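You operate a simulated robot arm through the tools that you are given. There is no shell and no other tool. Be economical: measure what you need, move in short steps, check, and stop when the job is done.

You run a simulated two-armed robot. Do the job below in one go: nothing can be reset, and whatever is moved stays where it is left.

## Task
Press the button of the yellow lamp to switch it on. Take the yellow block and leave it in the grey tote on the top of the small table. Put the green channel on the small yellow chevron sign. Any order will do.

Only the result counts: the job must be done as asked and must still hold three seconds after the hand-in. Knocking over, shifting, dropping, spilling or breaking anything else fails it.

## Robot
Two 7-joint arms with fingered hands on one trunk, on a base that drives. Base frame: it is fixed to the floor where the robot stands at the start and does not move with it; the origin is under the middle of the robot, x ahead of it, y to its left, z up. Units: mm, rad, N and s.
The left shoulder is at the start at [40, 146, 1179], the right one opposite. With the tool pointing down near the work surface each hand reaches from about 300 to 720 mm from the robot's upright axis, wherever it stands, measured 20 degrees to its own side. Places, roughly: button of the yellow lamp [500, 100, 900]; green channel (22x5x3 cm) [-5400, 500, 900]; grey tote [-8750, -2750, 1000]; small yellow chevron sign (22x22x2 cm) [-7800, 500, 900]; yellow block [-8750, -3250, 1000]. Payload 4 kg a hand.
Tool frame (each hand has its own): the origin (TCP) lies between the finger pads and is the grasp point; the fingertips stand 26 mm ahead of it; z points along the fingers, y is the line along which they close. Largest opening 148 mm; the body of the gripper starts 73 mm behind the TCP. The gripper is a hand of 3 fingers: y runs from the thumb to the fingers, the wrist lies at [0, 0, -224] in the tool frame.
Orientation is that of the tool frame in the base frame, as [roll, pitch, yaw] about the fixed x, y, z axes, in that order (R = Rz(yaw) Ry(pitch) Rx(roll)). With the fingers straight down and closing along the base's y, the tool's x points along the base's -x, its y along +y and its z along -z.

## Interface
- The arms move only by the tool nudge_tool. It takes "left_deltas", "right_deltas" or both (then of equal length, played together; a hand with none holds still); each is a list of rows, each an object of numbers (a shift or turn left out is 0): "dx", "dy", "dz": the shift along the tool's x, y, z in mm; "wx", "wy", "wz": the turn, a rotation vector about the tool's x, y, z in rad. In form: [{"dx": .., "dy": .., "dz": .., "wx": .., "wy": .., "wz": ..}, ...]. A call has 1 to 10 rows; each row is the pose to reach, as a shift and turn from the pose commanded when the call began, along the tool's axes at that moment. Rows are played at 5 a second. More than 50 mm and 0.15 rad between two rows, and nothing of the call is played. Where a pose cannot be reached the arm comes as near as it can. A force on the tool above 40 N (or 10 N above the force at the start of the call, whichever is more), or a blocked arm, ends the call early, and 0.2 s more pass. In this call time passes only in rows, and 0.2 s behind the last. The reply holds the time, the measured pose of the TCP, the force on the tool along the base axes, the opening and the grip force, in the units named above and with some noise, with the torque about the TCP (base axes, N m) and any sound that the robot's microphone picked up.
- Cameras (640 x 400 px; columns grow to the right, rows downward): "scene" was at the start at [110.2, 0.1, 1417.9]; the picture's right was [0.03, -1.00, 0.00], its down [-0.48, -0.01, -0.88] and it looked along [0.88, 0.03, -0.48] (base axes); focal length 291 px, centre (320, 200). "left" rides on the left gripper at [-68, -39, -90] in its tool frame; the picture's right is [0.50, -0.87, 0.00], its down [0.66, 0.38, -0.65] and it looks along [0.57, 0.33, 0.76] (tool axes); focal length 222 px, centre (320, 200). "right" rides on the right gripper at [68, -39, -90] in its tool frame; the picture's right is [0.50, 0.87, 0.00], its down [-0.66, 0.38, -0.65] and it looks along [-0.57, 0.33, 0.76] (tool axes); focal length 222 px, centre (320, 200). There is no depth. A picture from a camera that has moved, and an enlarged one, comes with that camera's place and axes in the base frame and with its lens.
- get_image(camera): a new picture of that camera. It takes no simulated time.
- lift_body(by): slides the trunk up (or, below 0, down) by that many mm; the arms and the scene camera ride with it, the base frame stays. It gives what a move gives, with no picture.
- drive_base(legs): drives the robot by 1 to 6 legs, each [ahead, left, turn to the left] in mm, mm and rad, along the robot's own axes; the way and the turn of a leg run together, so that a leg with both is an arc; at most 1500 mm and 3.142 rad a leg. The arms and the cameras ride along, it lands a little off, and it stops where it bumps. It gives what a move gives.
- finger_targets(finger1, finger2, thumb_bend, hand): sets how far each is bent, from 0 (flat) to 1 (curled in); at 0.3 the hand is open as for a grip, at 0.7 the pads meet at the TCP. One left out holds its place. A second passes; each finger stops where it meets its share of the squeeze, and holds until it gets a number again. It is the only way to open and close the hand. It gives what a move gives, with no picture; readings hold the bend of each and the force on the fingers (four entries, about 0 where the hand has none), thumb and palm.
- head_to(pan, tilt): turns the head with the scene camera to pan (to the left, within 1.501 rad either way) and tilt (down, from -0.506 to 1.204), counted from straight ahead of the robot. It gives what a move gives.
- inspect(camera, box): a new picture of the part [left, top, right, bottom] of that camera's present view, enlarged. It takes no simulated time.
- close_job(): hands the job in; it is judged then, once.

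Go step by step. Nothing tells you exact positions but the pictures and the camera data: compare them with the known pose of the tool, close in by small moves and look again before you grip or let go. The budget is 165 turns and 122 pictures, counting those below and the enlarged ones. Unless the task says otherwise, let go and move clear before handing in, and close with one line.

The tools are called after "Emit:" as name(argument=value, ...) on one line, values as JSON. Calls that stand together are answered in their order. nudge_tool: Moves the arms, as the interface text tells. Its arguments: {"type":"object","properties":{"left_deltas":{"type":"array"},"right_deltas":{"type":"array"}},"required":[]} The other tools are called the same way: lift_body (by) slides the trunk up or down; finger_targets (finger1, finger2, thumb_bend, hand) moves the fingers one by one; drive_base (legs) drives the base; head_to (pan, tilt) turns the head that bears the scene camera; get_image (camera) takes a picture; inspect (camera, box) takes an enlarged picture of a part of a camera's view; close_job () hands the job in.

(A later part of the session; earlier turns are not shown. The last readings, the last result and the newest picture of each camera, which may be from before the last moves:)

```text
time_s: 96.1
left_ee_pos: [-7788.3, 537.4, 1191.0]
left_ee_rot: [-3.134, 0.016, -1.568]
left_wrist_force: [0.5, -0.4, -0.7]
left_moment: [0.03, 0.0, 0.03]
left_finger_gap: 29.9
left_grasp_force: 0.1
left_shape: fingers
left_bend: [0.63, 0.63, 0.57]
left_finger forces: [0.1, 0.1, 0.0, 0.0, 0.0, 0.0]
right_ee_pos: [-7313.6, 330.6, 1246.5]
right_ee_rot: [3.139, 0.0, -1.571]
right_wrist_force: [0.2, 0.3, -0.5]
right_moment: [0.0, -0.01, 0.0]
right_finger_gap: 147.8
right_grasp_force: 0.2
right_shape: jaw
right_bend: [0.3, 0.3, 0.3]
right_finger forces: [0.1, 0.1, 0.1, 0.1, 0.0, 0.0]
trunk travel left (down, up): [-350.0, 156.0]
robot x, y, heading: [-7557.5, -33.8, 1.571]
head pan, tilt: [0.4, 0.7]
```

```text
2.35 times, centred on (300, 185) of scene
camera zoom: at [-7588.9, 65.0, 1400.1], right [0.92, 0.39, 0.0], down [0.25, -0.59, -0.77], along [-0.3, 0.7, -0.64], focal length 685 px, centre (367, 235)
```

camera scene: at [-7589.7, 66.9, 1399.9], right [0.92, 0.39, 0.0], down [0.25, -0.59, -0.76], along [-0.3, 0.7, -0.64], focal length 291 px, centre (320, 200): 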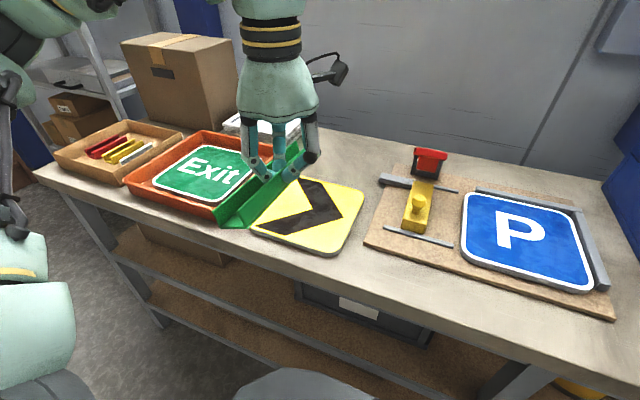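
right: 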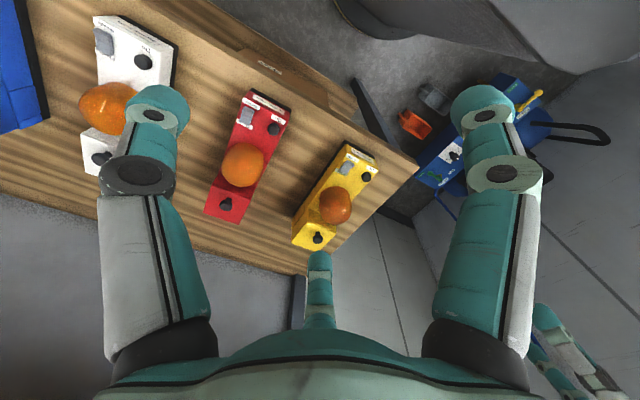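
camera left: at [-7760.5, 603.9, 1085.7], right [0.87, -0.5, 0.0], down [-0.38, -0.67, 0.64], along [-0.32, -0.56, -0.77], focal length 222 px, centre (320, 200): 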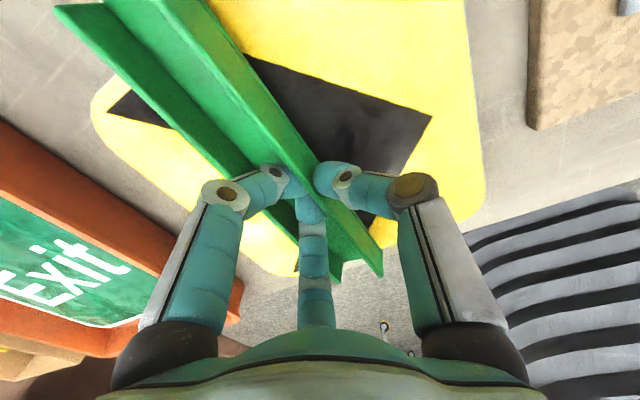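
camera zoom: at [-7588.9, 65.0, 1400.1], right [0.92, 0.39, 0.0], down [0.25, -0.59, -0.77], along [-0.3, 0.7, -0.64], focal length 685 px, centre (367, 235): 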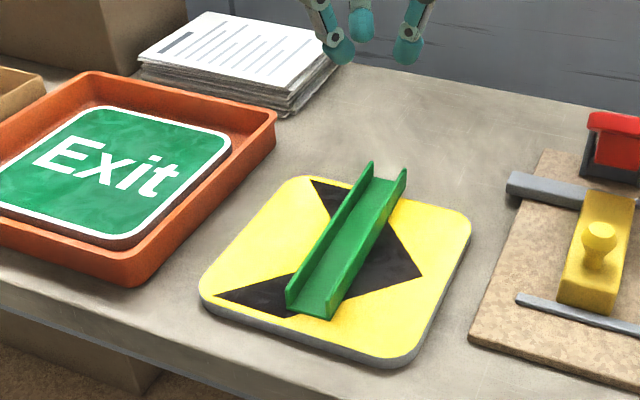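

The channel lies well on the sign. I draw in, back off and turn to look toward the block and tote.

Emit:
nudge_tool(left_deltas=[{"dx": 45, "dz": -15}, {"dx": 90, "dz": -30}, {"dx": 135, "dz": -45}, {"dx": 180, "dz": -55}])

Emit:
drive_base(legs=[[-150, 0, 0], [0, 0, 1.57]])

Emit:
head_to(pan=0.5, tilt=0.3)

Emit:
get_image(camera="scene")

```text
time_s: 97.1
left_ee_pos: [-7788.1, 353.7, 1241.7]
left_ee_rot: [-3.134, 0.015, -1.566]
left_wrist_force: [-0.3, 0.1, 0.0]
left_moment: [0.01, 0.0, -0.02]
left_finger_gap: 29.9
left_grasp_force: 0.1
left_shape: fingers
left_bend: [0.63, 0.63, 0.57]
left_finger forces: [0.0, 0.1, 0.1, 0.1, 0.0, 0.0]
right_ee_pos: [-7315.2, 328.7, 1246.8]
right_ee_rot: [-3.14, 0.001, -1.571]
right_wrist_force: [0.3, -0.8, -0.2]
right_moment: [0.01, 0.01, 0.01]
right_finger_gap: 147.9
right_grasp_force: 0.0
right_shape: jaw
right_bend: [0.3, 0.3, 0.3]
right_finger forces: [0.0, 0.0, 0.1, 0.0, 0.1, 0.0]
trunk travel left (down, up): [-350.0, 156.0]
robot x, y, heading: [-7552.9, -28.1, 1.568]
head pan, tilt: [0.4, 0.7]
```

```text
time_s: 102.3
left_ee_pos: [-7939.1, -418.8, 1241.3]
left_ee_rot: [-3.133, 0.016, 0.017]
left_wrist_force: [0.6, -0.1, -0.4]
left_moment: [0.0, 0.0, -0.01]
left_finger_gap: 29.9
left_grasp_force: 0.0
left_shape: fingers
left_bend: [0.63, 0.63, 0.57]
left_finger forces: [0.0, 0.1, 0.1, 0.0, 0.0, 0.0]
right_ee_pos: [-7920.0, 53.5, 1245.8]
right_ee_rot: [3.14, -0.002, 0.016]
right_wrist_force: [0.0, 1.0, -0.2]
right_moment: [-0.03, -0.01, -0.02]
right_finger_gap: 148.0
right_grasp_force: 0.1
right_shape: jaw
right_bend: [0.3, 0.3, 0.3]
right_finger forces: [0.0, 0.1, 0.0, 0.0, 0.0, 0.0]
trunk travel left (down, up): [-350.0, 156.0]
robot x, y, heading: [-7550.6, -180.0, -3.127]
head pan, tilt: [0.4, 0.7]
```

```text
time_s: 103.2
left_ee_pos: [-7939.6, -419.0, 1240.6]
left_ee_rot: [-3.136, 0.017, 0.019]
left_wrist_force: [1.3, 1.0, 0.0]
left_moment: [-0.01, -0.01, -0.03]
left_finger_gap: 29.7
left_grasp_force: 0.0
left_shape: fingers
left_bend: [0.63, 0.63, 0.57]
left_finger forces: [0.1, 0.0, 0.0, 0.0, 0.1, 0.0]
right_ee_pos: [-7921.1, 54.2, 1247.0]
right_ee_rot: [3.14, -0.001, 0.017]
right_wrist_force: [-0.1, 0.9, 0.3]
right_moment: [0.03, 0.03, 0.01]
right_finger_gap: 147.8
right_grasp_force: 0.0
right_shape: jaw
right_bend: [0.3, 0.3, 0.3]
right_finger forces: [0.1, 0.1, 0.0, 0.1, 0.0, 0.1]
trunk travel left (down, up): [-350.0, 156.0]
robot x, y, heading: [-7555.1, -181.7, -3.125]
head pan, tilt: [0.499, 0.3]
```

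```text
66 pictures are left
camera scene: at [-7658.5, -230.0, 1436.0], right [-0.49, 0.87, 0.0], down [0.26, 0.15, -0.95], along [-0.83, -0.47, -0.3], focal length 291 px, centre (320, 200)
```

scene: 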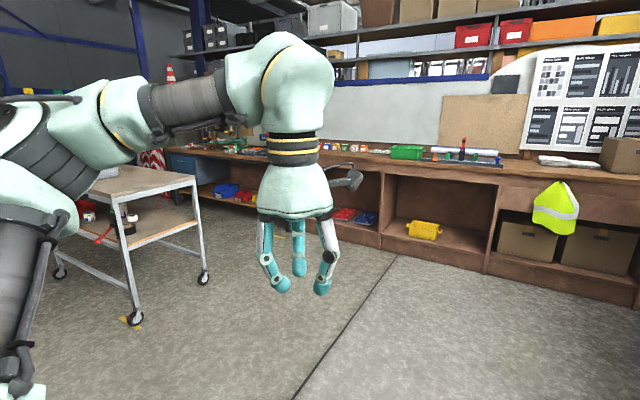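

A wheeled table stands at about x -8530 to -9090, y -2200 to -3500. I turn the head to see its top.

Emit:
head_to(pan=1.2, tilt=0.3)

Emit:
get_image(camera="scene")

```text
time_s: 104.3
left_ee_pos: [-7938.6, -419.6, 1241.7]
left_ee_rot: [-3.136, 0.017, 0.018]
left_wrist_force: [0.0, 0.1, 0.6]
left_moment: [-0.01, 0.02, -0.01]
left_finger_gap: 30.0
left_grasp_force: 0.1
left_shape: fingers
left_bend: [0.63, 0.63, 0.57]
left_finger forces: [0.1, 0.0, 0.0, 0.0, 0.0, 0.0]
right_ee_pos: [-7920.9, 52.7, 1246.1]
right_ee_rot: [3.14, -0.001, 0.016]
right_wrist_force: [-0.3, -0.3, 0.1]
right_moment: [-0.02, -0.01, 0.0]
right_finger_gap: 147.8
right_grasp_force: 0.2
right_shape: jaw
right_bend: [0.3, 0.3, 0.3]
right_finger forces: [0.1, 0.0, 0.0, 0.0, 0.1, 0.0]
trunk travel left (down, up): [-350.0, 156.0]
robot x, y, heading: [-7554.3, -179.3, -3.124]
head pan, tilt: [1.201, 0.3]
```

```text
65 pictures are left
camera scene: at [-7609.8, -271.7, 1436.1], right [-0.94, 0.35, 0.0], down [0.1, 0.28, -0.96], along [-0.33, -0.9, -0.3], focal length 291 px, centre (320, 200)
```

scene: 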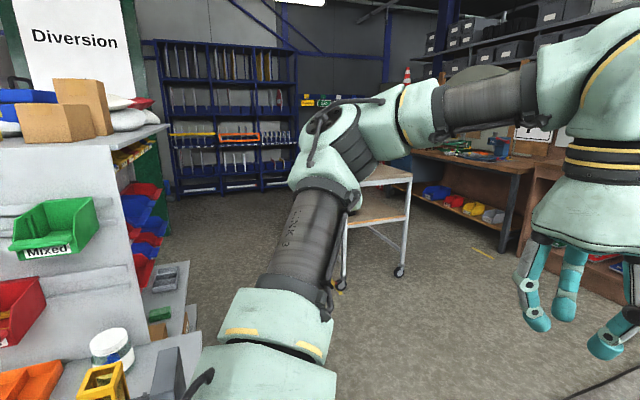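

My arm hides the table, and a rack stands at my left near x -7470. I drive ahead first, then slide left.

Emit:
drive_base(legs=[[430, 0, -0.018], [0, 1000, 0]])

Emit:
head_to(pan=0.9, tilt=0.3)

Emit:
get_image(camera="scene")

```text
time_s: 111.7
left_ee_pos: [-8378.9, -1420.7, 1241.8]
left_ee_rot: [-3.134, 0.014, -0.002]
left_wrist_force: [-0.7, 0.4, 0.0]
left_moment: [0.01, -0.02, 0.0]
left_finger_gap: 29.7
left_grasp_force: 0.0
left_shape: fingers
left_bend: [0.63, 0.63, 0.57]
left_finger forces: [0.0, 0.1, 0.0, 0.0, 0.0, 0.0]
right_ee_pos: [-8350.2, -947.4, 1246.7]
right_ee_rot: [3.14, -0.003, -0.007]
right_wrist_force: [-1.0, 0.2, -0.3]
right_moment: [-0.01, 0.02, 0.03]
right_finger_gap: 147.7
right_grasp_force: 0.0
right_shape: jaw
right_bend: [0.3, 0.3, 0.3]
right_finger forces: [0.0, 0.1, 0.0, 0.1, 0.0, 0.0]
trunk travel left (down, up): [-350.0, 156.0]
robot x, y, heading: [-7988.6, -1190.6, 3.139]
head pan, tilt: [1.201, 0.3]
```

```text
time_s: 112.5
left_ee_pos: [-8378.0, -1421.5, 1240.2]
left_ee_rot: [-3.134, 0.015, -0.002]
left_wrist_force: [-0.1, 0.1, -0.6]
left_moment: [0.0, -0.02, -0.01]
left_finger_gap: 29.9
left_grasp_force: 0.0
left_shape: fingers
left_bend: [0.63, 0.63, 0.57]
left_finger forces: [0.1, 0.0, 0.0, 0.0, 0.0, 0.0]
right_ee_pos: [-8350.4, -948.3, 1246.5]
right_ee_rot: [3.14, -0.001, -0.007]
right_wrist_force: [-0.2, 0.7, 0.5]
right_moment: [-0.03, 0.04, 0.0]
right_finger_gap: 147.9
right_grasp_force: 0.0
right_shape: jaw
right_bend: [0.3, 0.3, 0.3]
right_finger forces: [0.0, 0.0, 0.0, 0.0, 0.0, 0.1]
trunk travel left (down, up): [-350.0, 156.0]
robot x, y, heading: [-7990.9, -1189.3, 3.134]
head pan, tilt: [0.901, 0.3]
```

```text
64 pictures are left
camera scene: at [-8070.3, -1266.2, 1436.1], right [-0.78, 0.62, 0.0], down [0.18, 0.23, -0.96], along [-0.6, -0.75, -0.3], focal length 291 px, centre (320, 200)
```

scene: 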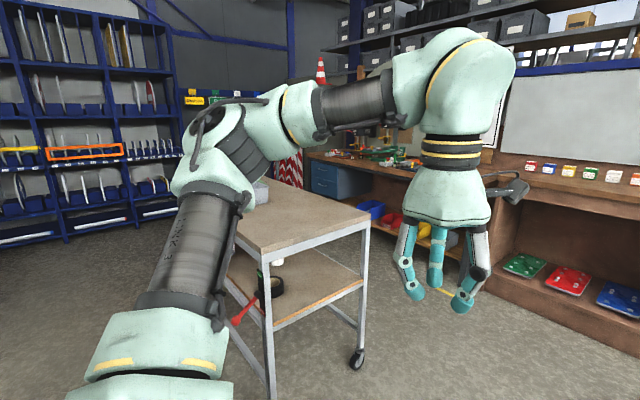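

The tabletop is near z 940, its near edge about x -8500. I slide on until level with the tote.

Emit:
drive_base(legs=[[0, 900, 0], [0, 800, 0]])

Emit:
head_to(pan=0, tilt=0.4)

Emit:
get_image(camera="scene")

```text
time_s: 121.2
left_ee_pos: [-8403.9, -3119.7, 1241.1]
left_ee_rot: [-3.136, 0.017, -0.015]
left_wrist_force: [-0.5, -1.1, -0.2]
left_moment: [-0.01, 0.01, 0.02]
left_finger_gap: 29.5
left_grasp_force: 0.0
left_shape: fingers
left_bend: [0.63, 0.63, 0.57]
left_finger forces: [0.0, 0.1, 0.0, 0.1, 0.0, 0.0]
right_ee_pos: [-8369.7, -2648.5, 1246.4]
right_ee_rot: [3.139, -0.003, -0.016]
right_wrist_force: [-0.6, -1.1, -0.5]
right_moment: [0.01, 0.06, 0.03]
right_finger_gap: 148.0
right_grasp_force: 0.1
right_shape: jaw
right_bend: [0.3, 0.3, 0.3]
right_finger forces: [0.0, 0.1, 0.0, 0.0, 0.0, 0.0]
trunk travel left (down, up): [-350.0, 156.0]
robot x, y, heading: [-8012.3, -2893.1, 3.122]
head pan, tilt: [0.901, 0.3]
```

```text
time_s: 122.4
left_ee_pos: [-8404.7, -3122.5, 1241.2]
left_ee_rot: [-3.134, 0.016, -0.014]
left_wrist_force: [-1.1, 0.6, -1.1]
left_moment: [0.03, 0.01, -0.02]
left_finger_gap: 29.8
left_grasp_force: 0.0
left_shape: fingers
left_bend: [0.63, 0.63, 0.57]
left_finger forces: [0.0, 0.0, 0.1, 0.1, 0.0, 0.0]
right_ee_pos: [-8370.1, -2649.7, 1246.1]
right_ee_rot: [3.14, -0.001, -0.015]
right_wrist_force: [0.7, -0.2, 1.1]
right_moment: [0.01, 0.0, 0.02]
right_finger_gap: 148.0
right_grasp_force: 0.0
right_shape: jaw
right_bend: [0.3, 0.3, 0.3]
right_finger forces: [0.1, 0.0, 0.1, 0.0, 0.0, 0.0]
trunk travel left (down, up): [-350.0, 156.0]
robot x, y, heading: [-8014.4, -2896.8, 3.125]
head pan, tilt: [0.0, 0.4]
```

```text
63 pictures are left
camera scene: at [-8127.4, -2896.3, 1426.8], right [0.02, 1.0, 0.0], down [0.39, -0.01, -0.92], along [-0.92, 0.01, -0.39], focal length 291 px, centre (320, 200)
```

scene: 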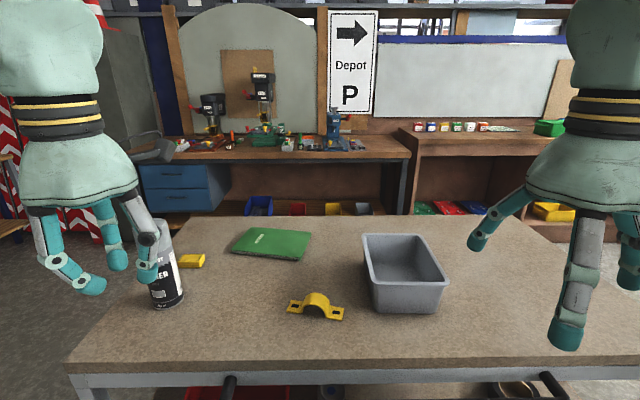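

I see the grey tote, and the yellow block behind a spray can to the left. I zoom in on that corner.

Emit:
inspect(camera="scene", box=[110, 190, 330, 330])

```text
2.86 times, centred on (220, 260) of scene
camera zoom: at [-8127.4, -2896.3, 1426.8], right [0.02, 1.0, 0.0], down [0.39, -0.01, -0.92], along [-0.92, 0.01, -0.39], focal length 832 px, centre (606, 29)
```

zoom: 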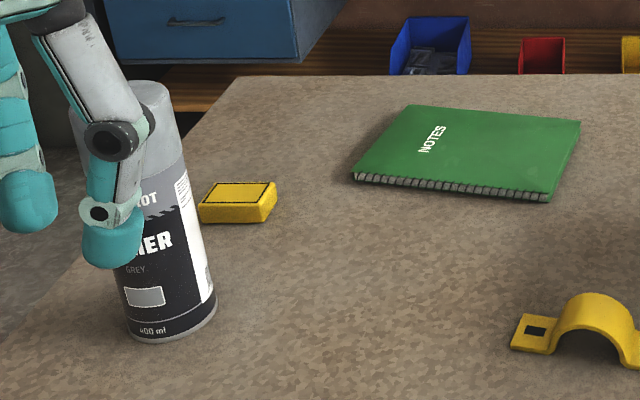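

The block is a slab about 60 mm square at roughly [-8826, -3253]; the can in front of it is tall (top z about 1155). I will use the right hand, whose forearm comes from the +y side. I line up with the block and look down at the table edge.

Emit:
drive_base(legs=[[0, 330, 0.015]])

Emit:
head_to(pan=0, tilt=0.6)

Emit:
get_image(camera="scene")

```text
time_s: 124.5
left_ee_pos: [-8404.3, -3455.1, 1241.9]
left_ee_rot: [-3.137, 0.016, -0.006]
left_wrist_force: [0.3, 0.4, -0.4]
left_moment: [-0.01, 0.0, 0.01]
left_finger_gap: 29.9
left_grasp_force: 0.1
left_shape: fingers
left_bend: [0.63, 0.63, 0.57]
left_finger forces: [0.1, 0.1, 0.1, 0.0, 0.0, 0.1]
right_ee_pos: [-8376.9, -2981.0, 1246.0]
right_ee_rot: [3.138, -0.002, -0.007]
right_wrist_force: [0.3, -0.4, -0.2]
right_moment: [-0.01, 0.02, 0.0]
right_finger_gap: 148.0
right_grasp_force: 0.1
right_shape: jaw
right_bend: [0.3, 0.3, 0.3]
right_finger forces: [0.2, 0.0, 0.0, 0.0, 0.0, 0.1]
trunk travel left (down, up): [-350.0, 156.0]
robot x, y, heading: [-8017.9, -3224.3, 3.134]
head pan, tilt: [0.0, 0.4]
```

```text
time_s: 125.3
left_ee_pos: [-8406.3, -3455.5, 1241.9]
left_ee_rot: [-3.134, 0.015, -0.006]
left_wrist_force: [0.7, -0.9, -0.1]
left_moment: [0.0, 0.03, -0.01]
left_finger_gap: 29.7
left_grasp_force: 0.0
left_shape: fingers
left_bend: [0.63, 0.63, 0.57]
left_finger forces: [0.0, 0.0, 0.1, 0.1, 0.1, 0.1]
right_ee_pos: [-8376.1, -2983.1, 1246.2]
right_ee_rot: [3.139, -0.001, -0.007]
right_wrist_force: [0.2, -0.2, 0.4]
right_moment: [-0.02, 0.0, 0.03]
right_finger_gap: 147.9
right_grasp_force: 0.0
right_shape: jaw
right_bend: [0.3, 0.3, 0.3]
right_finger forces: [0.1, 0.1, 0.0, 0.0, 0.0, 0.0]
trunk travel left (down, up): [-350.0, 156.0]
robot x, y, heading: [-8014.7, -3227.0, 3.138]
head pan, tilt: [0.0, 0.6]
```

```text
61 pictures are left
camera scene: at [-8126.9, -3228.2, 1408.7], right [0.01, 1.0, 0.0], down [0.56, 0.0, -0.83], along [-0.83, 0.01, -0.56], focal length 291 px, centre (320, 200)
```

scene: 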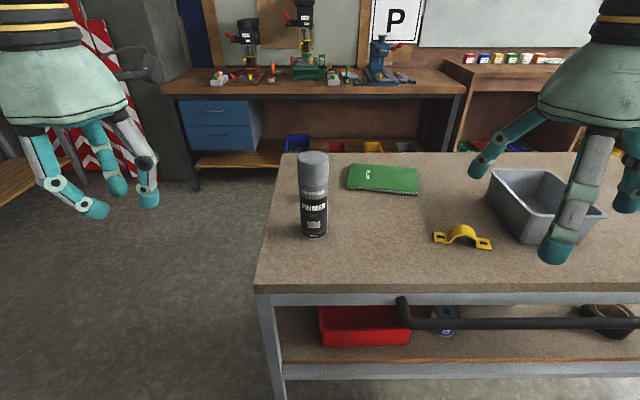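

The table ends at y about -3350 and the floor beyond is free. Coming from that corner, the can will not lie under my forearm: I drive to about [-8450, -3700] and turn right toward the block.

Emit:
drive_base(legs=[[0, 470, 0], [435, 0, 0], [0, 0, -0.867]])

Emit:
get_image(camera="scene")

```text
time_s: 132.6
left_ee_pos: [-8878.0, -3541.0, 1241.4]
left_ee_rot: [-3.134, 0.015, -0.876]
left_wrist_force: [0.0, -0.2, -0.1]
left_moment: [0.0, -0.02, 0.0]
left_finger_gap: 30.1
left_grasp_force: 0.1
left_shape: fingers
left_bend: [0.63, 0.63, 0.57]
left_finger forces: [0.0, 0.0, 0.0, 0.0, 0.1, 0.1]
right_ee_pos: [-8497.1, -3257.7, 1246.5]
right_ee_rot: [3.14, -0.001, -0.879]
right_wrist_force: [-0.2, -0.4, 0.4]
right_moment: [-0.03, -0.02, -0.01]
right_finger_gap: 147.9
right_grasp_force: 0.1
right_shape: jaw
right_bend: [0.3, 0.3, 0.3]
right_finger forces: [0.1, 0.0, 0.1, 0.0, 0.0, 0.0]
trunk travel left (down, up): [-350.0, 156.0]
robot x, y, heading: [-8454.6, -3687.9, 2.259]
head pan, tilt: [0.0, 0.6]
```

```text
60 pictures are left
camera scene: at [-8522.3, -3608.9, 1408.6], right [0.77, 0.64, 0.0], down [0.36, -0.43, -0.82], along [-0.53, 0.63, -0.57], focal length 291 px, centre (320, 200)
```

scene: 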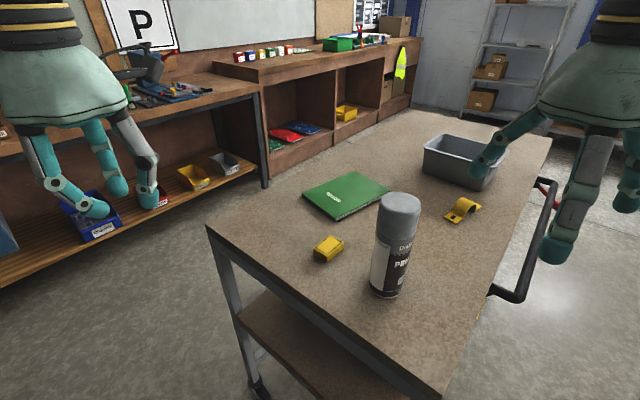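

Emit:
inspect(camera="scene", box=[280, 180, 440, 320])

```text
2.86 times, centred on (360, 250) of scene
camera zoom: at [-8522.3, -3608.9, 1408.6], right [0.77, 0.64, 0.0], down [0.36, -0.43, -0.82], along [-0.53, 0.63, -0.57], focal length 832 px, centre (206, 57)
```

zoom: 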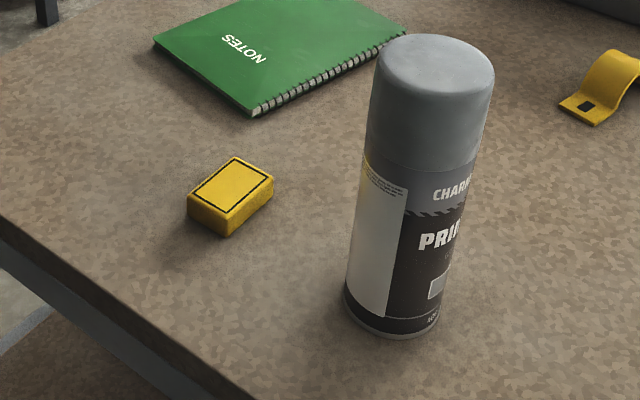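

The block measures about 38 by 58 mm, long side along y, centre [-8808, -3240], top z 965; the can axis is 144 mm away in x. I will grip its long sides with the two fingers and the end with the thumb, so I turn the left hand to yaw 0 over it.

Emit:
finger_targets(hand="left", finger1=0.42, finger2=0.42, thumb_bend=0.42)

Emit:
nudge_tool(left_deltas=[{"dx": -27, "dy": -35, "wz": -0.125}, {"dx": -53, "dy": -70, "wz": -0.25}, {"dx": -80, "dy": -105, "wz": -0.375}, {"dx": -107, "dy": -141, "wz": -0.5}, {"dx": -133, "dy": -176, "wz": -0.625}, {"dx": -160, "dy": -211, "wz": -0.75}, {"dx": -186, "dy": -246, "wz": -0.876}])

Emit:
get_image(camera="left")

Emit:
get_image(camera="scene")

```text
time_s: 133.6
left_ee_pos: [-8877.2, -3541.1, 1241.7]
left_ee_rot: [-3.134, 0.016, -0.877]
left_wrist_force: [0.3, 1.1, -0.1]
left_moment: [0.01, -0.01, 0.02]
left_finger_gap: 88.2
left_grasp_force: 0.1
left_shape: fingers
left_bend: [0.42, 0.42, 0.42]
left_finger forces: [0.0, 0.1, 0.1, 0.0, 0.0, 0.0]
right_ee_pos: [-8498.1, -3257.9, 1247.5]
right_ee_rot: [3.14, -0.001, -0.876]
right_wrist_force: [-0.5, -0.5, -0.5]
right_moment: [0.02, 0.0, -0.02]
right_finger_gap: 147.7
right_grasp_force: 0.0
right_shape: jaw
right_bend: [0.3, 0.3, 0.3]
right_finger forces: [0.0, 0.0, 0.1, 0.0, 0.0, 0.0]
trunk travel left (down, up): [-350.0, 156.0]
robot x, y, heading: [-8450.1, -3691.7, 2.264]
head pan, tilt: [0.0, 0.6]
```

```text
time_s: 135.2
left_ee_pos: [-8804.7, -3237.2, 1244.6]
left_ee_rot: [-3.13, 0.009, 0.001]
left_wrist_force: [-0.8, -0.6, 0.9]
left_moment: [0.03, -0.03, 0.0]
left_finger_gap: 88.4
left_grasp_force: 0.1
left_shape: fingers
left_bend: [0.42, 0.42, 0.42]
left_finger forces: [0.0, 0.1, 0.0, 0.0, 0.1, 0.0]
right_ee_pos: [-8494.6, -3253.6, 1245.1]
right_ee_rot: [3.135, -0.004, -0.878]
right_wrist_force: [-0.4, 0.8, -0.1]
right_moment: [-0.04, 0.03, -0.03]
right_finger_gap: 147.7
right_grasp_force: 0.0
right_shape: jaw
right_bend: [0.3, 0.3, 0.3]
right_finger forces: [0.1, 0.0, 0.0, 0.1, 0.0, 0.0]
trunk travel left (down, up): [-350.0, 156.0]
robot x, y, heading: [-8449.6, -3690.6, 2.268]
head pan, tilt: [0.0, 0.6]
```

```text
58 pictures are left
camera left: at [-8872.5, -3200.3, 1338.3], right [0.5, 0.87, 0.01], down [0.66, -0.39, 0.64], along [0.56, -0.32, -0.77], focal length 222 px, centre (320, 200)
```

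left: 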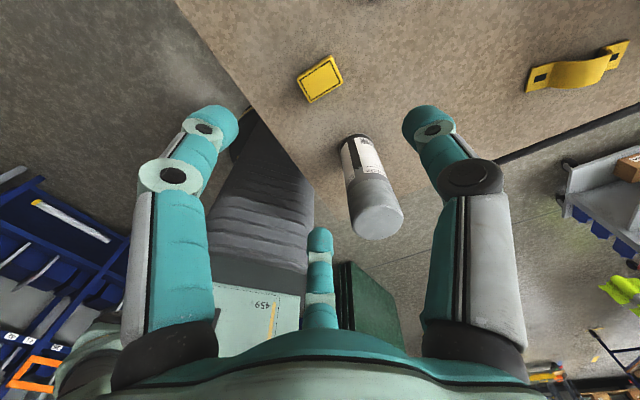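

```text
57 pictures are left
camera scene: at [-8518.7, -3603.7, 1408.5], right [0.77, 0.64, 0.0], down [0.36, -0.44, -0.82], along [-0.53, 0.63, -0.57], focal length 291 px, centre (320, 200)
```

scene: 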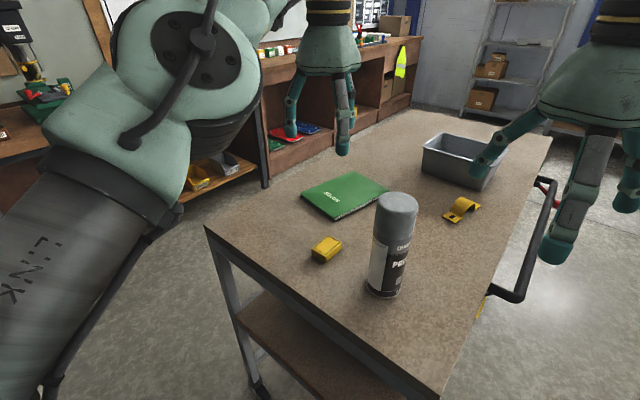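

The block sits right under the hand. I bend the fingers a little more for clearance to the can and descend part way.

Emit:
finger_targets(hand="left", finger1=0.5, finger2=0.5, thumb_bend=0.45)

Emit:
nudge_tool(left_deltas=[{"dx": -4, "dz": 35}, {"dx": -4, "dz": 70}, {"dx": -4, "dz": 105}])

Emit:
inspect(camera="scene", box=[240, 60, 480, 300])

Emit:
get_image(camera="left")

```text
time_s: 136.2
left_ee_pos: [-8808.5, -3240.7, 1245.0]
left_ee_rot: [-3.124, 0.004, 0.002]
left_wrist_force: [0.0, 0.0, -1.1]
left_moment: [0.02, -0.01, 0.0]
left_finger_gap: 71.1
left_grasp_force: 0.1
left_shape: fingers
left_bend: [0.5, 0.5, 0.45]
left_finger forces: [0.0, 0.0, 0.1, 0.0, 0.0, 0.0]
right_ee_pos: [-8497.4, -3256.9, 1247.9]
right_ee_rot: [3.138, -0.003, -0.878]
right_wrist_force: [-1.2, -0.4, 1.0]
right_moment: [-0.01, 0.0, 0.02]
right_finger_gap: 148.0
right_grasp_force: 0.1
right_shape: jaw
right_bend: [0.3, 0.3, 0.3]
right_finger forces: [0.0, 0.1, 0.1, 0.1, 0.0, 0.0]
trunk travel left (down, up): [-350.0, 156.0]
robot x, y, heading: [-8455.5, -3691.1, 2.266]
head pan, tilt: [0.0, 0.6]
```

```text
time_s: 137.0
left_ee_pos: [-8812.7, -3237.6, 1141.3]
left_ee_rot: [-3.124, 0.003, -0.001]
left_wrist_force: [0.2, 0.0, -0.1]
left_moment: [0.04, -0.01, -0.01]
left_finger_gap: 71.0
left_grasp_force: 0.0
left_shape: fingers
left_bend: [0.5, 0.5, 0.45]
left_finger forces: [0.0, 0.1, 0.1, 0.0, 0.0, 0.1]
right_ee_pos: [-8496.6, -3257.4, 1245.9]
right_ee_rot: [3.138, -0.001, -0.878]
right_wrist_force: [0.1, 0.4, 0.4]
right_moment: [0.01, 0.02, 0.02]
right_finger_gap: 148.1
right_grasp_force: 0.1
right_shape: jaw
right_bend: [0.3, 0.3, 0.3]
right_finger forces: [0.0, 0.0, 0.0, 0.0, 0.1, 0.0]
trunk travel left (down, up): [-350.0, 156.0]
robot x, y, heading: [-8448.6, -3687.4, 2.265]
head pan, tilt: [0.0, 0.6]
```

```text
1.67 times, centred on (360, 180) of scene
camera zoom: at [-8522.4, -3608.0, 1408.5], right [0.77, 0.64, 0.0], down [0.36, -0.44, -0.82], along [-0.53, 0.63, -0.57], focal length 485 px, centre (253, 233)
```

zoom: 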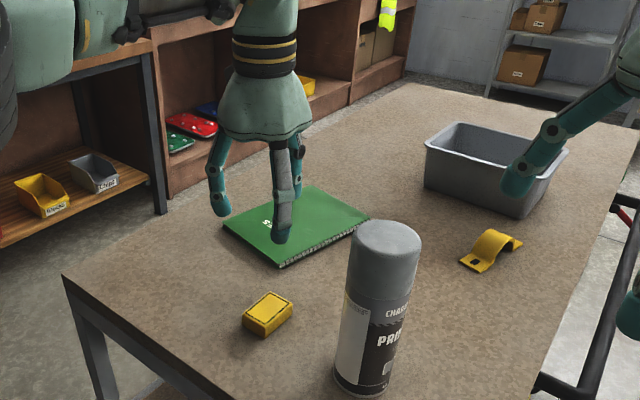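

```text
55 pictures are left
camera left: at [-8879.5, -3201.1, 1233.4], right [0.5, 0.87, 0.01], down [0.66, -0.39, 0.65], along [0.56, -0.31, -0.76], focal length 222 px, centre (320, 200)
```

left: 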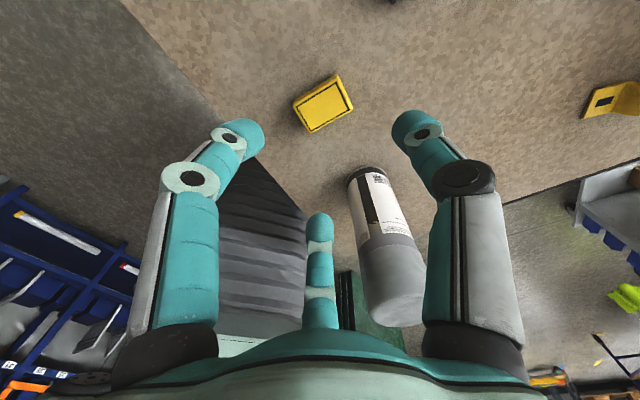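

Emit:
nudge_tool(left_deltas=[{"dx": 2, "dz": 40}, {"dx": 2, "dz": 80}, {"dx": 2, "dz": 118}])

Emit:
inspect(camera="scene", box=[260, 120, 440, 300])

Emit:
get_image(camera="left")

```text
time_s: 137.8
left_ee_pos: [-8811.1, -3236.8, 1021.3]
left_ee_rot: [-3.123, 0.005, 0.003]
left_wrist_force: [-0.1, 0.1, -0.1]
left_moment: [-0.04, 0.01, -0.01]
left_finger_gap: 71.2
left_grasp_force: 0.1
left_shape: fingers
left_bend: [0.5, 0.5, 0.45]
left_finger forces: [0.0, 0.1, 0.0, 0.0, 0.0, 0.0]
right_ee_pos: [-8497.9, -3257.2, 1246.7]
right_ee_rot: [3.14, -0.001, -0.878]
right_wrist_force: [-0.7, 0.2, 1.3]
right_moment: [0.01, -0.02, 0.02]
right_finger_gap: 148.0
right_grasp_force: 0.0
right_shape: jaw
right_bend: [0.3, 0.3, 0.3]
right_finger forces: [0.1, 0.1, 0.1, 0.0, 0.0, 0.0]
trunk travel left (down, up): [-350.0, 156.0]
robot x, y, heading: [-8451.4, -3686.6, 2.264]
head pan, tilt: [0.0, 0.6]
```

```text
2.22 times, centred on (350, 210) of scene
camera zoom: at [-8522.5, -3608.4, 1408.6], right [0.77, 0.64, 0.0], down [0.36, -0.43, -0.82], along [-0.53, 0.63, -0.57], focal length 647 px, centre (253, 178)
```

zoom: 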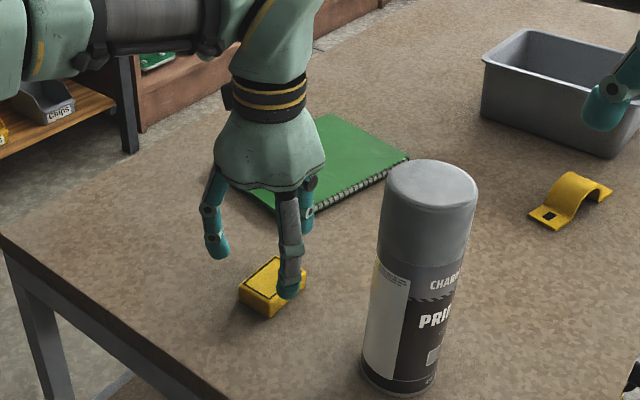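

```text
53 pictures are left
camera left: at [-8877.7, -3200.3, 1115.3], right [0.5, 0.87, 0.01], down [0.66, -0.39, 0.64], along [0.56, -0.31, -0.76], focal length 222 px, centre (320, 200)
```

left: 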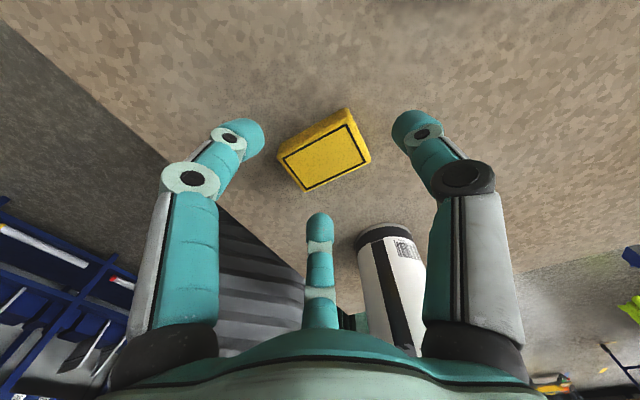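

Well aligned; I shift 6 mm and go down around the block.

Emit:
nudge_tool(left_deltas=[{"dx": 6, "dz": 15}, {"dx": 6, "dz": 28}, {"dx": 6, "dz": 34}])

Emit:
inspect(camera="scene", box=[280, 160, 400, 280])

Emit:
inspect(camera="left", box=[180, 80, 460, 270])

```text
time_s: 138.6
left_ee_pos: [-8804.2, -3237.3, 989.0]
left_ee_rot: [-3.127, 0.004, 0.0]
left_wrist_force: [0.0, 0.4, 1.0]
left_moment: [0.0, 0.03, 0.0]
left_finger_gap: 71.1
left_grasp_force: 0.1
left_shape: fingers
left_bend: [0.5, 0.5, 0.45]
left_finger forces: [0.1, 0.0, 0.0, 0.0, 0.0, 0.0]
right_ee_pos: [-8497.3, -3258.4, 1245.9]
right_ee_rot: [3.139, -0.001, -0.878]
right_wrist_force: [-0.3, -0.3, -0.6]
right_moment: [0.03, 0.01, -0.01]
right_finger_gap: 147.7
right_grasp_force: 0.0
right_shape: jaw
right_bend: [0.3, 0.3, 0.3]
right_finger forces: [0.0, 0.0, 0.0, 0.1, 0.0, 0.0]
trunk travel left (down, up): [-350.0, 156.0]
robot x, y, heading: [-8450.6, -3691.3, 2.268]
head pan, tilt: [0.0, 0.6]
```

```text
3.33 times, centred on (340, 220) of scene
camera zoom: at [-8522.0, -3608.7, 1408.6], right [0.77, 0.64, 0.0], down [0.36, -0.43, -0.82], along [-0.53, 0.63, -0.57], focal length 971 px, centre (253, 133)
```

zoom: 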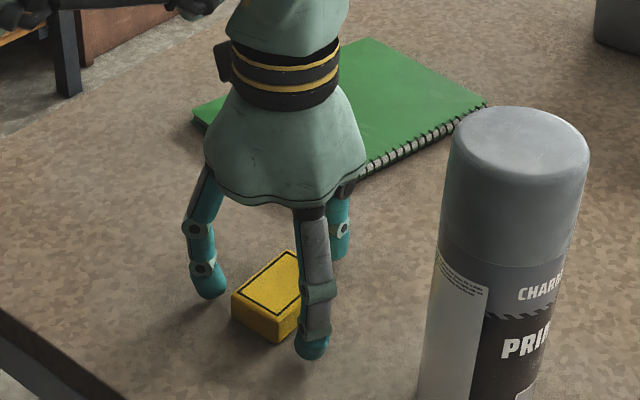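

```text
2.11 times, centred on (320, 175) of left
camera zoom: at [-8871.4, -3199.9, 1081.1], right [0.5, 0.87, 0.01], down [0.66, -0.39, 0.65], along [0.56, -0.31, -0.76], focal length 468 px, centre (320, 253)
```

zoom: 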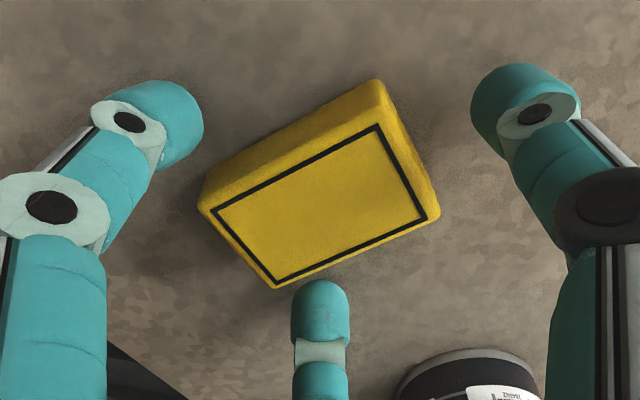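

Nicely framed. I shift 5 mm in +y, go 5 mm lower, and close.

Emit:
nudge_tool(left_deltas=[{"dy": -5, "dz": 3}, {"dy": -5, "dz": 6}])

Emit:
finger_targets(hand="left", finger1=0.75, finger2=0.75, thumb_bend=0.75)

Emit:
inspect(camera="left", box=[180, 80, 460, 270])

```text
time_s: 139.2
left_ee_pos: [-8804.7, -3232.5, 984.0]
left_ee_rot: [-3.123, 0.005, 0.001]
left_wrist_force: [-0.2, 0.5, 7.4]
left_moment: [-0.15, -0.25, 0.01]
left_finger_gap: 71.0
left_grasp_force: 3.2
left_shape: fingers
left_bend: [0.5, 0.5, 0.45]
left_finger forces: [0.3, 6.4, 0.0, 0.0, 0.1, 0.1]
right_ee_pos: [-8496.2, -3259.6, 1247.9]
right_ee_rot: [3.141, -0.001, -0.879]
right_wrist_force: [0.8, 0.0, -0.1]
right_moment: [-0.02, -0.01, 0.01]
right_finger_gap: 147.7
right_grasp_force: 0.1
right_shape: jaw
right_bend: [0.3, 0.3, 0.3]
right_finger forces: [0.0, 0.0, 0.0, 0.1, 0.0, 0.0]
trunk travel left (down, up): [-350.0, 156.0]
robot x, y, heading: [-8456.0, -3690.8, 2.26]
head pan, tilt: [0.0, 0.6]
```

```text
time_s: 140.2
left_ee_pos: [-8804.2, -3232.3, 983.5]
left_ee_rot: [-3.123, 0.005, -0.001]
left_wrist_force: [2.1, 2.6, 6.9]
left_moment: [-0.13, -0.21, 0.05]
left_finger_gap: 26.8
left_grasp_force: 19.7
left_shape: fingers
left_bend: [0.58, 0.57, 0.66]
left_finger forces: [8.7, 15.7, 0.1, 0.0, 14.1, 0.0]
right_ee_pos: [-8496.9, -3258.1, 1246.6]
right_ee_rot: [3.14, 0.0, -0.879]
right_wrist_force: [-1.3, 0.1, 0.8]
right_moment: [-0.04, -0.03, -0.01]
right_finger_gap: 147.8
right_grasp_force: 0.0
right_shape: jaw
right_bend: [0.3, 0.3, 0.3]
right_finger forces: [0.1, 0.0, 0.1, 0.0, 0.0, 0.1]
trunk travel left (down, up): [-350.0, 156.0]
robot x, y, heading: [-8454.2, -3689.6, 2.26]
head pan, tilt: [0.0, 0.6]
```

```text
2.11 times, centred on (320, 175) of left
camera zoom: at [-8871.3, -3194.8, 1076.3], right [0.5, 0.87, 0.01], down [0.66, -0.39, 0.64], along [0.56, -0.31, -0.76], focal length 468 px, centre (320, 253)
```

zoom: 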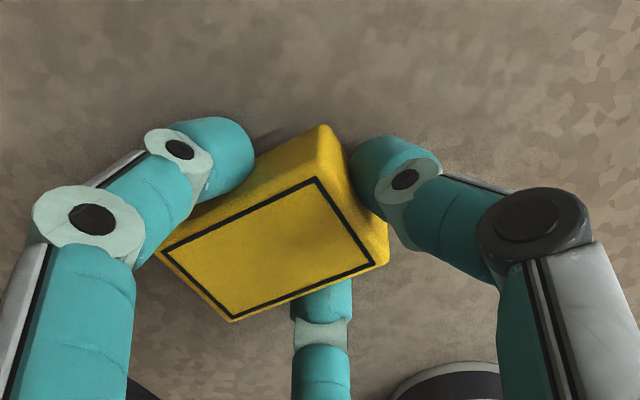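

The three pads hold the block. I lift slowly and check.

Emit:
nudge_tool(left_deltas=[{"dz": -5}, {"dz": -12}, {"dz": -25}, {"dz": -45}])

Emit:
inspect(camera="left", box=[180, 80, 460, 270])

Emit:
inspect(camera="scene", box=[260, 120, 420, 280])

```text
time_s: 141.2
left_ee_pos: [-8803.0, -3231.9, 1028.2]
left_ee_rot: [-3.126, 0.004, 0.001]
left_wrist_force: [-0.1, -0.3, -1.2]
left_moment: [0.01, 0.0, -0.01]
left_finger_gap: 26.2
left_grasp_force: 16.6
left_shape: fingers
left_bend: [0.58, 0.57, 0.67]
left_finger forces: [9.6, 10.0, 0.0, 0.1, 13.5, 0.1]
right_ee_pos: [-8497.5, -3259.3, 1247.6]
right_ee_rot: [3.141, -0.001, -0.877]
right_wrist_force: [-0.1, -0.3, -0.4]
right_moment: [0.03, 0.02, 0.0]
right_finger_gap: 147.9
right_grasp_force: 0.0
right_shape: jaw
right_bend: [0.3, 0.3, 0.3]
right_finger forces: [0.0, 0.0, 0.0, 0.1, 0.0, 0.0]
trunk travel left (down, up): [-350.0, 156.0]
robot x, y, heading: [-8453.2, -3688.8, 2.259]
head pan, tilt: [0.0, 0.6]
```

```text
2.11 times, centred on (320, 175) of left
camera zoom: at [-8871.9, -3195.2, 1120.9], right [0.5, 0.87, 0.01], down [0.66, -0.39, 0.64], along [0.56, -0.31, -0.76], focal length 468 px, centre (320, 253)
```

zoom: 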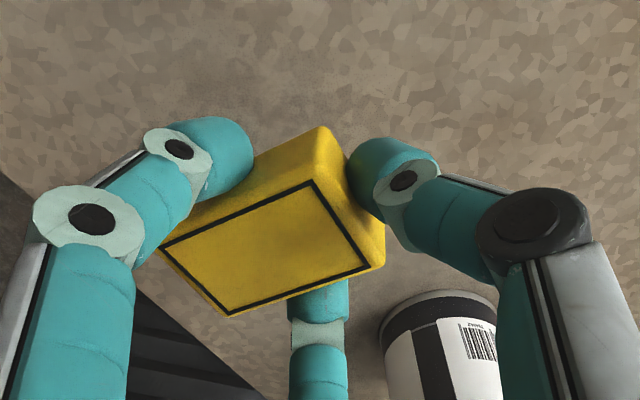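

```text
2.50 times, centred on (340, 200) of scene
camera zoom: at [-8522.0, -3608.8, 1408.6], right [0.77, 0.64, 0.0], down [0.36, -0.43, -0.82], along [-0.53, 0.63, -0.57], focal length 728 px, centre (270, 200)
```

zoom: 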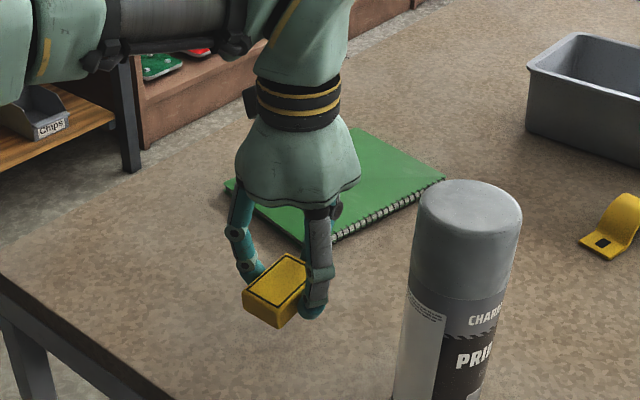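

The block is held firmly. I raise it straight above the can's height, then bring the hand back to its carrying pose.

Emit:
nudge_tool(left_deltas=[{"dz": -45}, {"dz": -90}, {"dz": -135}, {"dz": -180}, {"dz": -222}])

Emit:
nudge_tool(left_deltas=[{"dx": -11, "dy": 44, "wz": 0.12}, {"dx": -21, "dy": 88, "wz": 0.24}, {"dx": -32, "dy": 132, "wz": 0.36}, {"dx": -43, "dy": 176, "wz": 0.48}, {"dx": -54, "dy": 220, "wz": 0.6}, {"dx": -64, "dy": 265, "wz": 0.74}, {"dx": -75, "dy": 309, "wz": 0.876}])

Emit:
inspect(camera="left", box=[120, 40, 520, 280])

```text
time_s: 142.4
left_ee_pos: [-8802.8, -3233.5, 1238.7]
left_ee_rot: [-3.127, 0.005, -0.001]
left_wrist_force: [0.0, -0.5, -0.7]
left_moment: [0.01, 0.02, -0.02]
left_finger_gap: 26.0
left_grasp_force: 16.3
left_shape: fingers
left_bend: [0.58, 0.57, 0.67]
left_finger forces: [9.0, 9.4, 0.0, 0.1, 13.4, 0.1]
left hand out of reach, approached as far as the arm can: row 5
right_ee_pos: [-8495.5, -3256.9, 1245.8]
right_ee_rot: [3.138, -0.002, -0.878]
right_wrist_force: [-0.1, 0.1, -0.2]
right_moment: [-0.01, 0.01, 0.0]
right_finger_gap: 147.9
right_grasp_force: 0.0
right_shape: jaw
right_bend: [0.3, 0.3, 0.3]
right_finger forces: [0.1, 0.0, 0.0, 0.0, 0.0, 0.0]
trunk travel left (down, up): [-350.0, 156.0]
robot x, y, heading: [-8450.3, -3692.0, 2.265]
head pan, tilt: [0.0, 0.6]
```

```text
time_s: 144.0
left_ee_pos: [-8879.3, -3546.2, 1235.5]
left_ee_rot: [-3.133, 0.017, -0.878]
left_wrist_force: [-0.1, -0.7, -1.7]
left_moment: [0.07, -0.03, -0.01]
left_finger_gap: 25.3
left_grasp_force: 15.0
left_shape: fingers
left_bend: [0.58, 0.57, 0.68]
left_finger forces: [8.5, 8.6, 0.0, 0.1, 13.0, 0.1]
right_ee_pos: [-8498.1, -3261.4, 1248.0]
right_ee_rot: [3.141, 0.001, -0.878]
right_wrist_force: [0.0, -0.1, 0.4]
right_moment: [0.0, -0.01, 0.01]
right_finger_gap: 147.8
right_grasp_force: 0.1
right_shape: jaw
right_bend: [0.3, 0.3, 0.3]
right_finger forces: [0.0, 0.0, 0.0, 0.0, 0.0, 0.0]
trunk travel left (down, up): [-350.0, 156.0]
robot x, y, heading: [-8451.8, -3686.3, 2.261]
head pan, tilt: [0.0, 0.6]
```

```text
1.60 times, centred on (320, 160) of left
camera zoom: at [-8893.1, -3472.7, 1328.7], right [0.99, 0.17, 0.0], down [0.13, -0.76, 0.64], along [0.11, -0.63, -0.77], focal length 355 px, centre (320, 264)
```

zoom: 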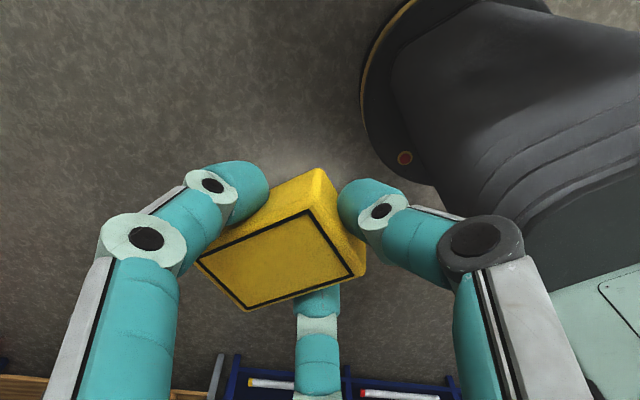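

Still firm. I retrace: turn left, back off, slide right to be level with the tote.

Emit:
drive_base(legs=[[0, 0, 0.875], [-400, 0, 0], [0, -1150, 0]])

Emit:
get_image(camera="scene")

```text
time_s: 154.2
left_ee_pos: [-8439.8, -2774.4, 1235.1]
left_ee_rot: [-3.136, 0.016, 0.011]
left_wrist_force: [0.4, 0.6, -1.3]
left_moment: [0.01, -0.02, 0.03]
left_finger_gap: 25.1
left_grasp_force: 14.4
left_shape: fingers
left_bend: [0.58, 0.57, 0.68]
left_finger forces: [8.2, 8.1, 0.0, 0.1, 12.7, 0.1]
right_ee_pos: [-8419.0, -2299.7, 1245.7]
right_ee_rot: [3.138, -0.001, 0.009]
right_wrist_force: [0.8, -0.8, -0.1]
right_moment: [-0.02, -0.01, -0.02]
right_finger_gap: 147.8
right_grasp_force: 0.0
right_shape: jaw
right_bend: [0.3, 0.3, 0.3]
right_finger forces: [0.0, 0.1, 0.0, 0.0, 0.0, 0.0]
trunk travel left (down, up): [-350.0, 156.0]
robot x, y, heading: [-8055.9, -2537.6, -3.133]
head pan, tilt: [0.0, 0.6]
```

```text
46 pictures are left
camera scene: at [-8166.3, -2539.7, 1408.6], right [-0.01, 1.0, 0.0], down [0.57, 0.01, -0.82], along [-0.82, -0.01, -0.57], focal length 291 px, centre (320, 200)
```

scene: 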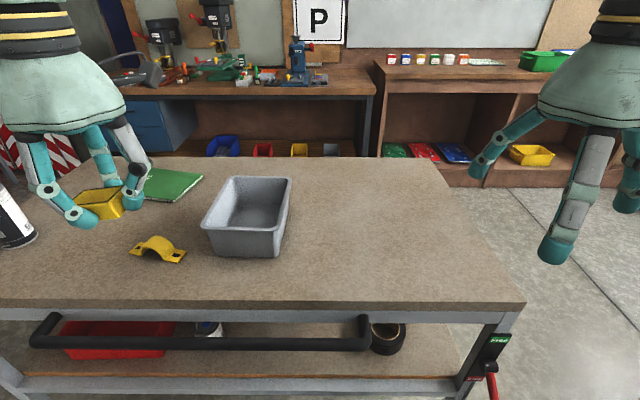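

Tote: about x -8615 to -8820, y -2630 to -2778, rim near z 1025. I drive 80 mm nearer and move the block above it.

Emit:
drive_base(legs=[[80, 0, -0.009]])

Emit:
nudge_tool(left_deltas=[{"dx": -38, "dy": -17}, {"dx": -76, "dy": -34}, {"dx": -114, "dy": -51}, {"dx": -152, "dy": -68}, {"dx": -190, "dy": -82}])

Emit:
get_image(camera="scene")

Emit:
get_image(camera="left")

```text
time_s: 155.3
left_ee_pos: [-8517.2, -2770.7, 1237.0]
left_ee_rot: [-3.136, 0.02, -0.001]
left_wrist_force: [-1.1, -0.1, -1.4]
left_moment: [0.02, 0.02, 0.01]
left_finger_gap: 25.3
left_grasp_force: 14.6
left_shape: fingers
left_bend: [0.58, 0.57, 0.68]
left_finger forces: [8.2, 8.2, 0.0, 0.0, 12.4, 0.1]
right_ee_pos: [-8492.0, -2294.8, 1248.1]
right_ee_rot: [3.137, 0.002, -0.002]
right_wrist_force: [1.1, -0.2, 0.1]
right_moment: [0.02, 0.04, 0.0]
right_finger_gap: 147.8
right_grasp_force: 0.1
right_shape: jaw
right_bend: [0.3, 0.3, 0.3]
right_finger forces: [0.0, 0.0, 0.0, 0.1, 0.0, 0.1]
trunk travel left (down, up): [-350.0, 156.0]
robot x, y, heading: [-8135.6, -2536.3, 3.139]
head pan, tilt: [0.0, 0.6]
```

```text
time_s: 156.5
left_ee_pos: [-8712.7, -2687.8, 1237.8]
left_ee_rot: [-3.136, 0.014, -0.003]
left_wrist_force: [-0.5, -0.8, -0.8]
left_moment: [0.02, 0.0, 0.0]
left_finger_gap: 24.6
left_grasp_force: 14.2
left_shape: fingers
left_bend: [0.58, 0.57, 0.68]
left_finger forces: [8.2, 8.0, 0.0, 0.0, 12.2, 0.1]
right_ee_pos: [-8497.8, -2293.1, 1246.5]
right_ee_rot: [3.138, 0.0, -0.002]
right_wrist_force: [-0.1, -0.3, -0.8]
right_moment: [-0.01, 0.0, -0.03]
right_finger_gap: 148.1
right_grasp_force: 0.1
right_shape: jaw
right_bend: [0.3, 0.3, 0.3]
right_finger forces: [0.0, 0.1, 0.1, 0.1, 0.0, 0.0]
trunk travel left (down, up): [-350.0, 156.0]
robot x, y, heading: [-8132.0, -2534.3, 3.132]
head pan, tilt: [0.0, 0.6]
```

```text
45 pictures are left
camera scene: at [-8246.5, -2536.4, 1408.4], right [0.0, 1.0, 0.0], down [0.57, 0.0, -0.82], along [-0.82, 0.0, -0.57], focal length 291 px, centre (320, 200)
```

scene: 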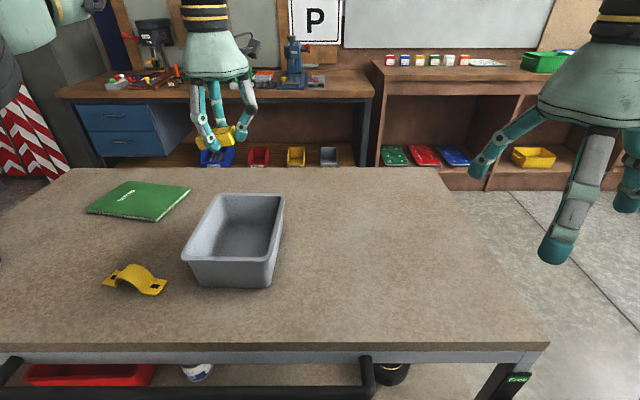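

```text
44 pictures are left
camera left: at [-8779.3, -2649.9, 1331.2], right [0.5, 0.87, 0.0], down [0.66, -0.38, 0.64], along [0.56, -0.32, -0.77], focal length 222 px, centre (320, 200)
```

left: 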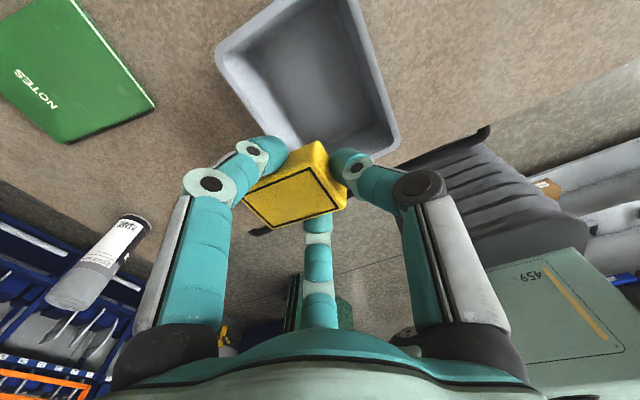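

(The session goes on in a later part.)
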